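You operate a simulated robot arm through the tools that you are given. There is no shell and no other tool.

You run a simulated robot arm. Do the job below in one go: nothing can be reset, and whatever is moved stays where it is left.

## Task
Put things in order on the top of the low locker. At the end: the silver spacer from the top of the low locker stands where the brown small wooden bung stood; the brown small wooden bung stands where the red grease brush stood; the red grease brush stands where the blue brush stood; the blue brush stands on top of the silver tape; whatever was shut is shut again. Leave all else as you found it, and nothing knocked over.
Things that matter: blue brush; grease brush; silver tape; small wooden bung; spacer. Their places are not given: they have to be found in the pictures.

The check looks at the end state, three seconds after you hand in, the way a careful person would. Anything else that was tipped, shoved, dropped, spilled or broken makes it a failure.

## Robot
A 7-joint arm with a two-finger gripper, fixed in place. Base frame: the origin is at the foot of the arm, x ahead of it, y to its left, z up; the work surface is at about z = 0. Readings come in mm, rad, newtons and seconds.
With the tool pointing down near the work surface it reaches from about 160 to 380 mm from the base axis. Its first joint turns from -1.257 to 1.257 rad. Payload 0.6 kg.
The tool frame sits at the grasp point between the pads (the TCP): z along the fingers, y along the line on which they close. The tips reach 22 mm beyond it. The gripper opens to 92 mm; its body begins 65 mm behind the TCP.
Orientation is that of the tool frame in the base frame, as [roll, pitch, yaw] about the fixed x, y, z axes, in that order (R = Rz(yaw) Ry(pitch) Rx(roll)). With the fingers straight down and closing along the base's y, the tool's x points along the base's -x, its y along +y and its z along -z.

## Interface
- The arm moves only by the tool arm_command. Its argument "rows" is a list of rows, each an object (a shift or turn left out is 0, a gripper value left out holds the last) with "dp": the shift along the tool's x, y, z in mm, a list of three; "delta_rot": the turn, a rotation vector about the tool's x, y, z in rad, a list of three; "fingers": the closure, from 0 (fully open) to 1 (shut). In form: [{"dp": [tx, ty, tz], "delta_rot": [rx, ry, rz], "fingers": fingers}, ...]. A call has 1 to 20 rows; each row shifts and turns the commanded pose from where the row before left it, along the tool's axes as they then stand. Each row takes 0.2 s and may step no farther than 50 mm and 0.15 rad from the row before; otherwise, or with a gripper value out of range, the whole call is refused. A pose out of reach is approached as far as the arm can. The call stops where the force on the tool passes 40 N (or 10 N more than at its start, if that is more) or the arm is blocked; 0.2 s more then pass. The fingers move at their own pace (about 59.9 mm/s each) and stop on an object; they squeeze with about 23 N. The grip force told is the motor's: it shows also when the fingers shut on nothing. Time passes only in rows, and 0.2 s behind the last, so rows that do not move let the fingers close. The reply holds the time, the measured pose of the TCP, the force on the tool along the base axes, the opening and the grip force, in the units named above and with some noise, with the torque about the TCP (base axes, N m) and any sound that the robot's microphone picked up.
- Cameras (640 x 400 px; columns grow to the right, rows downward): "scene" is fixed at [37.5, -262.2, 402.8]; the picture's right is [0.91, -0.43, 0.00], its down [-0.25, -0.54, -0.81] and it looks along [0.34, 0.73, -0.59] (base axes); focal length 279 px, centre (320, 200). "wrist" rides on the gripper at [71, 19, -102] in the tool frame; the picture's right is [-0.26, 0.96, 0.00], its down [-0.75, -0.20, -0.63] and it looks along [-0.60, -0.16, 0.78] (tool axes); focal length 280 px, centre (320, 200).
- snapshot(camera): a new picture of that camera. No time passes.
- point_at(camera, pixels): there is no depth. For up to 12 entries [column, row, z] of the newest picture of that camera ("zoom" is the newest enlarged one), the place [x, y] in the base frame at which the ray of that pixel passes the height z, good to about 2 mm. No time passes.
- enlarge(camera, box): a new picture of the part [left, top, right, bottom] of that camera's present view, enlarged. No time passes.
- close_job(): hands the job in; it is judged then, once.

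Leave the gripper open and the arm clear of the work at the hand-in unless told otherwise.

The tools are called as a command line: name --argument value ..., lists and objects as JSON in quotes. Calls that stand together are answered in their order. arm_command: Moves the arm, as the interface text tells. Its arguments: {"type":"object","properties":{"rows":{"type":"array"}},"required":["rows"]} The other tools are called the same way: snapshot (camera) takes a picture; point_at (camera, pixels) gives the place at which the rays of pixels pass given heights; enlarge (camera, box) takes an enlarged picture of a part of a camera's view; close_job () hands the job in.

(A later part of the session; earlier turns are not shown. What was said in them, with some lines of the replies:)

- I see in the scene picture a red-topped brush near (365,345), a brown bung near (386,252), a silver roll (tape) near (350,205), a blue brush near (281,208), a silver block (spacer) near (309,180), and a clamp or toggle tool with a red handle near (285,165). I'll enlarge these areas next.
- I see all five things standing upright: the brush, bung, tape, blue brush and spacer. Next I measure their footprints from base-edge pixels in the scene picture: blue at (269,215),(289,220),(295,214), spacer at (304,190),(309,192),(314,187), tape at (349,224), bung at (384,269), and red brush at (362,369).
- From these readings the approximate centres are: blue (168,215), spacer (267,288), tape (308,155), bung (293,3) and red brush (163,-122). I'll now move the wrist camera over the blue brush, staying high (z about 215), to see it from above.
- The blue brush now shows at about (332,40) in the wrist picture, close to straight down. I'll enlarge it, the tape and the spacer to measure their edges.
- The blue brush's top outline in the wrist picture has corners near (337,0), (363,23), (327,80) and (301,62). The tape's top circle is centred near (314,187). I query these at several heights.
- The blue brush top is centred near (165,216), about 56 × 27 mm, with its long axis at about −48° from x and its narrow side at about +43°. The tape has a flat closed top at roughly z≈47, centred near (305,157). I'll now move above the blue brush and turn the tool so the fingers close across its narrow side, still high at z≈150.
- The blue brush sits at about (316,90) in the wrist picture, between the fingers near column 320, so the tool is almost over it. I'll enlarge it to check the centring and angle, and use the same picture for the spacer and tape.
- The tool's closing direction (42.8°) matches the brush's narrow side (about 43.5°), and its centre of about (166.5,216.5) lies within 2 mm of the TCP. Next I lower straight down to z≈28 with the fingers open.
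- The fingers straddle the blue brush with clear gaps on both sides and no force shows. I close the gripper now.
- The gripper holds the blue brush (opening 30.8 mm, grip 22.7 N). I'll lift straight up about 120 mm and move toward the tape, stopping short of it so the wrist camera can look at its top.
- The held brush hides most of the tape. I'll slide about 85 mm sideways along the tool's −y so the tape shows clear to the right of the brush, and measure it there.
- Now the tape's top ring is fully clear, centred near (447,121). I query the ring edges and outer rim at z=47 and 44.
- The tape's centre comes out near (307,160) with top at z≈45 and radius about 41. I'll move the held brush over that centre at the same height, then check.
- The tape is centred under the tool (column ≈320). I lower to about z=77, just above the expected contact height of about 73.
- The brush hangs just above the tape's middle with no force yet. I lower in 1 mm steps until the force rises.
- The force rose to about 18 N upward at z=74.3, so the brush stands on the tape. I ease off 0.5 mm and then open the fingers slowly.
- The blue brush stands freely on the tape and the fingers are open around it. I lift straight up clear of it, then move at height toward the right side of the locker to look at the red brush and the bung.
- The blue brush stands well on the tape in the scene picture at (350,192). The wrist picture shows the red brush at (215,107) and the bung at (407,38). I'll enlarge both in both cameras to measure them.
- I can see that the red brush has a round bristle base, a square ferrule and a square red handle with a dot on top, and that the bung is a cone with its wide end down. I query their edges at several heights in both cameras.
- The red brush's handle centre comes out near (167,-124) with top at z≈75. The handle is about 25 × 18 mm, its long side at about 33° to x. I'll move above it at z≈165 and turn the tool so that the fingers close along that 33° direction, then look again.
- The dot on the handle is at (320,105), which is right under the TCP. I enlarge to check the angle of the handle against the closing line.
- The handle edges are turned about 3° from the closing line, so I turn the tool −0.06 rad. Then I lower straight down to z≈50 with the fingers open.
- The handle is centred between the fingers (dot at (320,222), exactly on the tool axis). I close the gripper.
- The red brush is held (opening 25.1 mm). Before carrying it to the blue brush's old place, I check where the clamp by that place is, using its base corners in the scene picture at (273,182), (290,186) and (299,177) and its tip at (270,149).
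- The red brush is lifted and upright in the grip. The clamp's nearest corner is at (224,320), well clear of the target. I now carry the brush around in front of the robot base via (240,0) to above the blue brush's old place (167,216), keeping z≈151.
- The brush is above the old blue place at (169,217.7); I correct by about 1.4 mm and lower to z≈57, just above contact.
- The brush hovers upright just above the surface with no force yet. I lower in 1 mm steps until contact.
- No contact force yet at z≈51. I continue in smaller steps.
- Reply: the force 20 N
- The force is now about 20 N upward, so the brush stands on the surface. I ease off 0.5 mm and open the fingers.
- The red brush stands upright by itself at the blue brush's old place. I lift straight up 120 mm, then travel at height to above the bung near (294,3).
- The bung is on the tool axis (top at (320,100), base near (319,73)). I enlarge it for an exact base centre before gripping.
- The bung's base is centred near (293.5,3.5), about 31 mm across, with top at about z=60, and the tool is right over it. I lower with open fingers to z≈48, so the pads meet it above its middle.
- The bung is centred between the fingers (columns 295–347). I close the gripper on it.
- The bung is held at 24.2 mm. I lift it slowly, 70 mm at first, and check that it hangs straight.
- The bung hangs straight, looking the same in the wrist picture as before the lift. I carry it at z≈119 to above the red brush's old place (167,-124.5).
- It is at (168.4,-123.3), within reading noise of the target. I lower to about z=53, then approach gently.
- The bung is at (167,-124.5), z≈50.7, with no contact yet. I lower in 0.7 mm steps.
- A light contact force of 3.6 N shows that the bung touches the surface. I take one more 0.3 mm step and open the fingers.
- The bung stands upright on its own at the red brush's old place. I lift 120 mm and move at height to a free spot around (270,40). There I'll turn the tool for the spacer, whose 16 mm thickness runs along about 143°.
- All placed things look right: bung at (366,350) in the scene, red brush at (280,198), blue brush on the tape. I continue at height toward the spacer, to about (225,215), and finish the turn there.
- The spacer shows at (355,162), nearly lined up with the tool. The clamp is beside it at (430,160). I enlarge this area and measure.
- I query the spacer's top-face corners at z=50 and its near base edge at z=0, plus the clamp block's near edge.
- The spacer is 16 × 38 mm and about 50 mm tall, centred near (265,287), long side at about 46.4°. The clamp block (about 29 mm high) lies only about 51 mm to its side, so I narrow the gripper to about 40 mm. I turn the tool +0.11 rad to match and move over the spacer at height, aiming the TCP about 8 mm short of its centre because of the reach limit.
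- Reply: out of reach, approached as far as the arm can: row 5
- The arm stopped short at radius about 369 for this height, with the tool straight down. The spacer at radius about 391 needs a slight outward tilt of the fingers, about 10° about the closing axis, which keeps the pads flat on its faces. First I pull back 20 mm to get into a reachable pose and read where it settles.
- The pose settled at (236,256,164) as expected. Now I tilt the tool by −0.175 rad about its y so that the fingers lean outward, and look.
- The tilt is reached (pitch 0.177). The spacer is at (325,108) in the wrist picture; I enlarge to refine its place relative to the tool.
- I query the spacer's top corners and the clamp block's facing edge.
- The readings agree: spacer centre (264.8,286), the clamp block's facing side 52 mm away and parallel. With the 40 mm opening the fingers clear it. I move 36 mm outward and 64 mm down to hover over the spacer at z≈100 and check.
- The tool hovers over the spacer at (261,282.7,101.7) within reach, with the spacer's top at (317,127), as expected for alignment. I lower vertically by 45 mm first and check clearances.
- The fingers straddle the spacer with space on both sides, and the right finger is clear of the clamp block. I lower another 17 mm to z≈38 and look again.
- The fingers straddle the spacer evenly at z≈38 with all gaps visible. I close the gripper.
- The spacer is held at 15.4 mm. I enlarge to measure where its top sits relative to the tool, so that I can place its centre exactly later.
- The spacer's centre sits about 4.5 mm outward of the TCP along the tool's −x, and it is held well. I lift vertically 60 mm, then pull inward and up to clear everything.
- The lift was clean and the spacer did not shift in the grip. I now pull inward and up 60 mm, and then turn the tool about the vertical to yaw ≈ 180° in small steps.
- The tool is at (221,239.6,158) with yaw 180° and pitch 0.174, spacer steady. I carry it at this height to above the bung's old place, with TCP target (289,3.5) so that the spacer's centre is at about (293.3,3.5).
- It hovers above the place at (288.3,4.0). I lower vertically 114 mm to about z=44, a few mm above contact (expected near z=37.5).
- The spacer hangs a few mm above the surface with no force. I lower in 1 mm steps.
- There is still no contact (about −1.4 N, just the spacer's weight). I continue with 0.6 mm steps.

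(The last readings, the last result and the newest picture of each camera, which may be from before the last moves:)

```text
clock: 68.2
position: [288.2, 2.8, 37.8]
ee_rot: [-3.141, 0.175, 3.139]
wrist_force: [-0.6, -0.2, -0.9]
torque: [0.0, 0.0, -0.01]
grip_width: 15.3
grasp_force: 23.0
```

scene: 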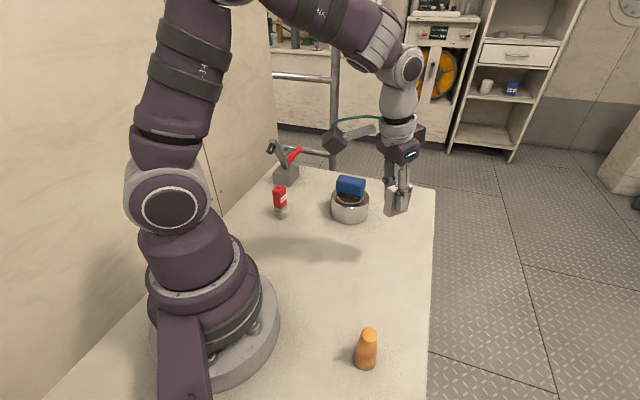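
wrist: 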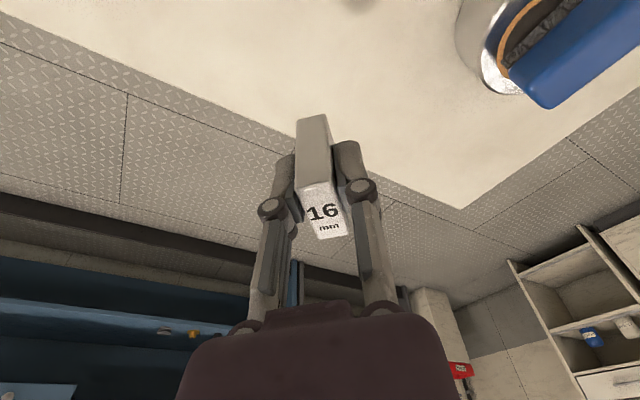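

No contact yet, so I take two more small steps.

arm_command --rows '[{"dp": [0.1, 0, 0.5]}, {"dp": [0.1, 0, 0.5]}, {"dp": [0, 0, 0]}]'

enlarge --camera "scene" --box '[360, 220, 420, 280]'

```text
clock: 69.0
position: [289.4, 2.4, 36.6]
ee_rot: [3.141, 0.176, 3.139]
wrist_force: [-4.8, -0.6, 21.2]
torque: [-0.05, 0.02, 0.02]
grip_width: 15.4
grasp_force: 23.8
```

```text
6.67 times, centred on (390, 250) of scene
```

zoom: 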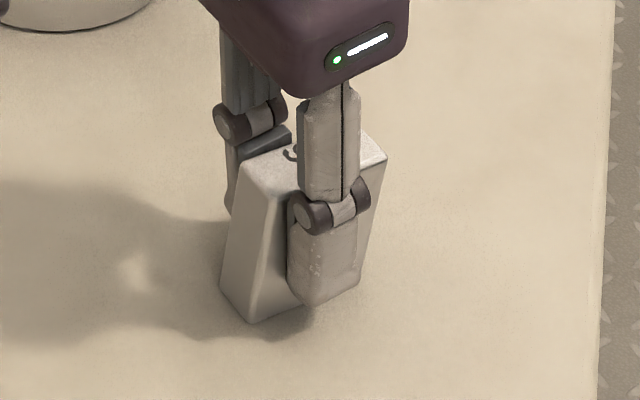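

Contact shows at 21 N, so the spacer stands on the surface. I ease off 0.4 mm and open the fingers gradually to about 45 mm.

arm_command --rows '[{"dp": [-0.07, 0, -0.4]}, {"dp": [0, 0, 0]}, {"fingers": 0.8}, {"fingers": 0.75}, {"fingers": 0.7}, {"fingers": 0.6}, {"fingers": 0.5}, {"fingers": 0.5}]'

snapshot --camera "wrist"

enlarge --camera "scene" --box '[360, 220, 420, 280]'

```text
clock: 70.8
position: [289.3, 2.2, 37.2]
ee_rot: [-3.141, 0.175, 3.141]
wrist_force: [0.5, 0.8, -0.1]
torque: [-0.01, 0.01, 0.0]
grip_width: 46.3
grasp_force: 0.1
```

```text
taken
```

wrist: 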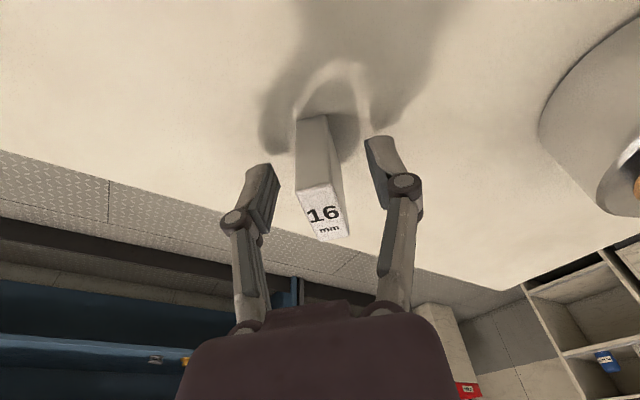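

```text
6.67 times, centred on (390, 250) of scene
```

zoom: 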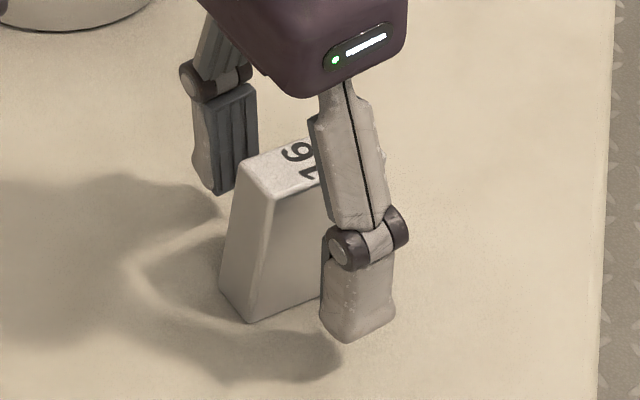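

The spacer stands free between the open fingers. I lift vertically 120 mm, then take the tilt out and look at everything.

arm_command --rows '[{"dp": [-1.7, 0, -9.8]}, {"dp": [-5.2, 0, -29.6]}, {"dp": [-6.1, 0, -34.5]}, {"dp": [-7, 0, -39.4]}, {"dp": [0, 0, 0]}, {"delta_rot": [0, 0.0875, 0], "fingers": 0}, {"delta_rot": [0, 0.0875, 0]}, {"dp": [0, 0, -25]}, {"dp": [30, 30, -20]}, {"dp": [30, 30, 0]}, {"dp": [0, 0, 0]}, {"dp": [0, 0, 0]}]'

snapshot --camera "wrist"

snapshot --camera "scene"

```text
clock: 73.4
position: [226.5, 60.0, 196.4]
ee_rot: [3.141, 0.0, 3.139]
wrist_force: [0.2, -0.2, 0.2]
torque: [-0.01, 0.02, -0.05]
grip_width: 91.8
grasp_force: 0.1
```

```text
taken
```

wrist: 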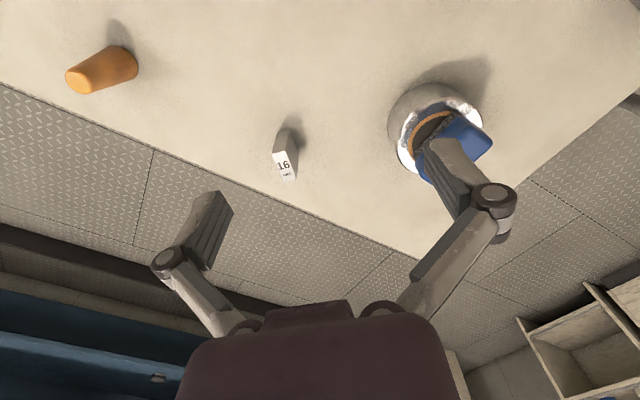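

```text
taken
```

scene: 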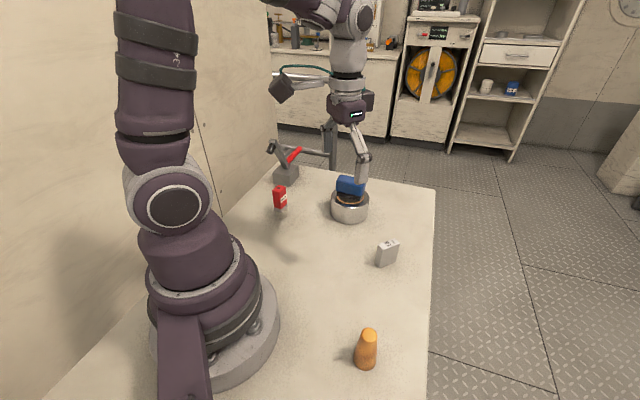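

All pieces stand: spacer at (387,253), bung at (366,349), red brush at (280,198), and the blue brush on the tape. I return the arm to its start pose, clear of the work, and check the positions closely.

arm_command --rows '[{"dp": [5.5, 21.7, -11.6]}, {"dp": [5.5, 21.7, -11.6]}, {"dp": [5.5, 21.7, -11.6]}, {"dp": [0, 0, 0]}, {"dp": [0, 0, 0]}]'

snapshot --camera "wrist"

snapshot --camera "scene"

enlarge --camera "scene" --box '[345, 220, 425, 280]'

enlarge --camera "scene" --box '[255, 130, 385, 235]'

```text
clock: 74.6
position: [210.1, 126.8, 232.8]
ee_rot: [-3.141, 0.001, 3.139]
wrist_force: [-0.3, -0.4, 0.8]
torque: [-0.03, 0.02, 0.04]
grip_width: 92.2
grasp_force: 0.1
```

```text
taken
```

wrist: 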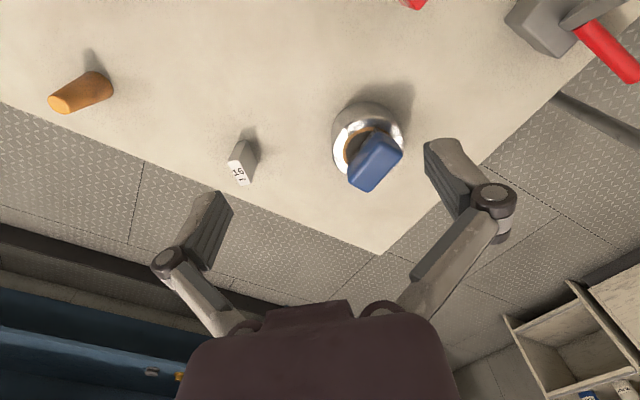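

```text
taken
```

scene: 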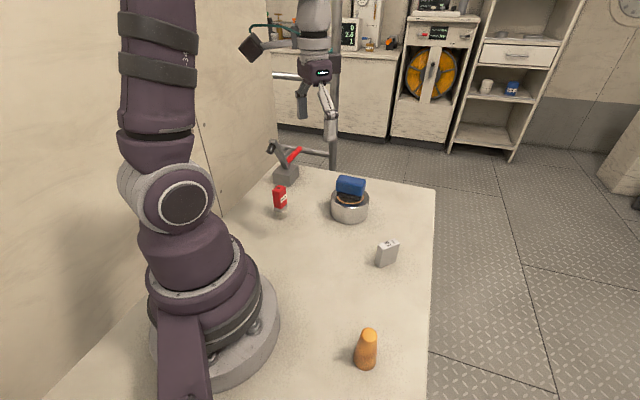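

```text
6.67 times, centred on (385, 250) of scene
```

zoom: 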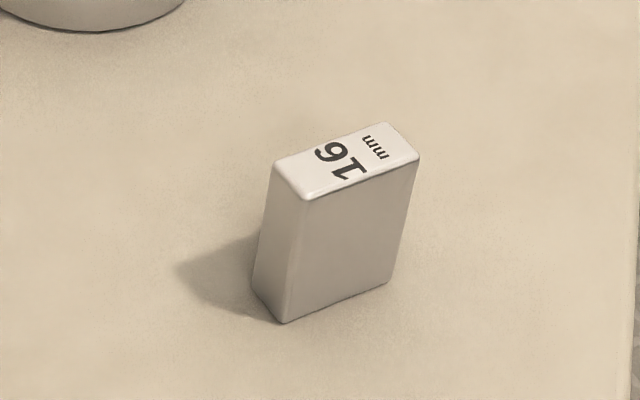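

```text
3.81 times, centred on (320, 182) of scene
```

zoom: 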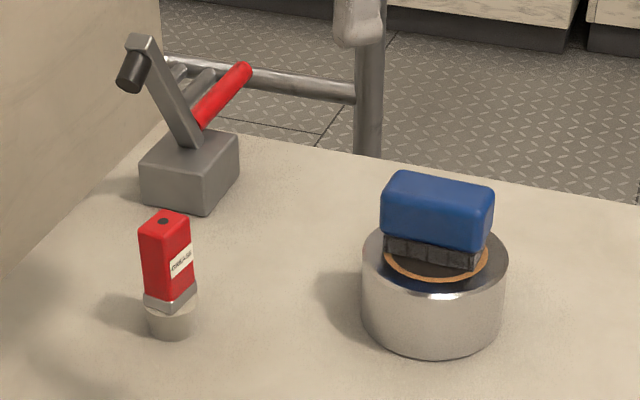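

I query final positions: spacer base corners (374.7,262.7), (379.5,268.4) and (395,262.3), red brush base edge, bung base edge, and the tape front edge for comparison with its original position.

point_at --camera "scene" --pixels '[[374.7, 262.7, 0], [379.5, 268.4, 0], [395, 262.3, 0], [280.9, 218.7, 0], [274.3, 213.5, 5], [287.7, 213.5, 5], [349.4, 223.9, 0], [365, 370.5, 0], [353.5, 362, 0], [377, 362, 0]]'

enlarge --camera "scene" --box '[330, 315, 400, 380]'

enlarge --camera "wrist" --box '[310, 80, 430, 210]'

```text
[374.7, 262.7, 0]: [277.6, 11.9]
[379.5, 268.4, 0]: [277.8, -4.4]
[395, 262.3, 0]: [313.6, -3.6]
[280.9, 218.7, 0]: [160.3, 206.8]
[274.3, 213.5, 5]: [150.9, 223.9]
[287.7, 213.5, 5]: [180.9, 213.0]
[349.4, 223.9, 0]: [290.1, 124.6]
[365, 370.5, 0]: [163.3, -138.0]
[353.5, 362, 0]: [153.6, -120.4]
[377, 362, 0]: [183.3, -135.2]
```

```text
6.15 times, centred on (365, 348) of scene
```

zoom: 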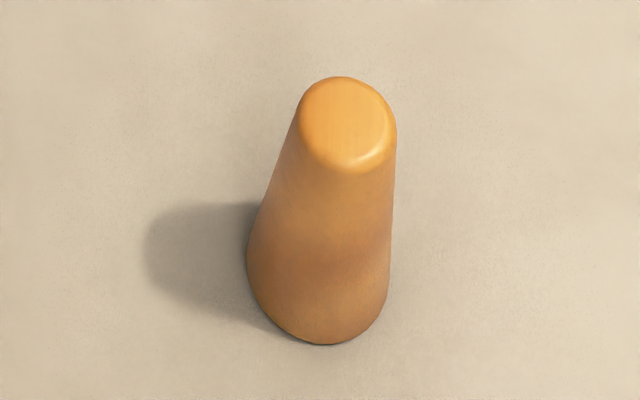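

```text
3.08 times, centred on (370, 145) of wrist
```

zoom: 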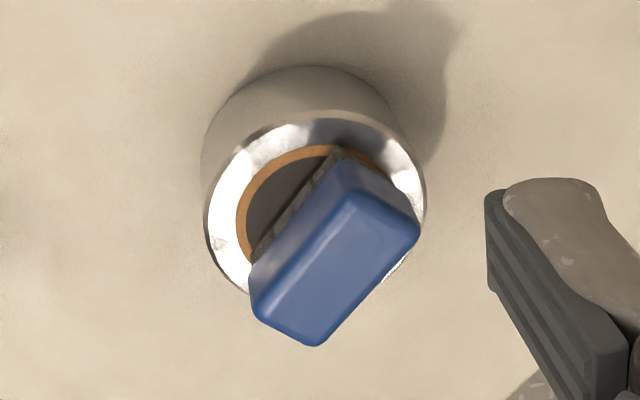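

Final check: the spacer is centred near (295.6,4), against the bung's old place of about (293–295,3). The red brush is near (166,217) where the blue brush stood, the bung is where the red brush was, and the blue brush sits steadily on the unmoved tape. Nothing is knocked over, the gripper is open and the arm is clear, so I hand in.

close_job

```text
The job is handed in.
```

I moved all four pieces to their new places and handed the job in; I don't have the check's result. In the last pictures everything stood upright. The tape and the clamp beside it had not moved.

| Piece | Where it stands now | How close |
|---|---|---|
| Blue brush | On top of the silver tape, near the middle | Steady when released |
| Red grease brush | Where the blue brush stood | Within about 3 mm by the pictures |
| Brown wooden bung | Where the red grease brush stood | Within about 3 mm by the pictures |
| Silver spacer | Where the bung stood | Within about 2 mm by the pictures |

- **Spacer direction:** I set it down turned about 46° from how it first stood, because the task named only its place.
- **Shut things:** I saw nothing shut on the locker top that had to be opened, so nothing needed shutting again.
- **Arm:** It is back at its start pose, clear of the work, with the gripper open.
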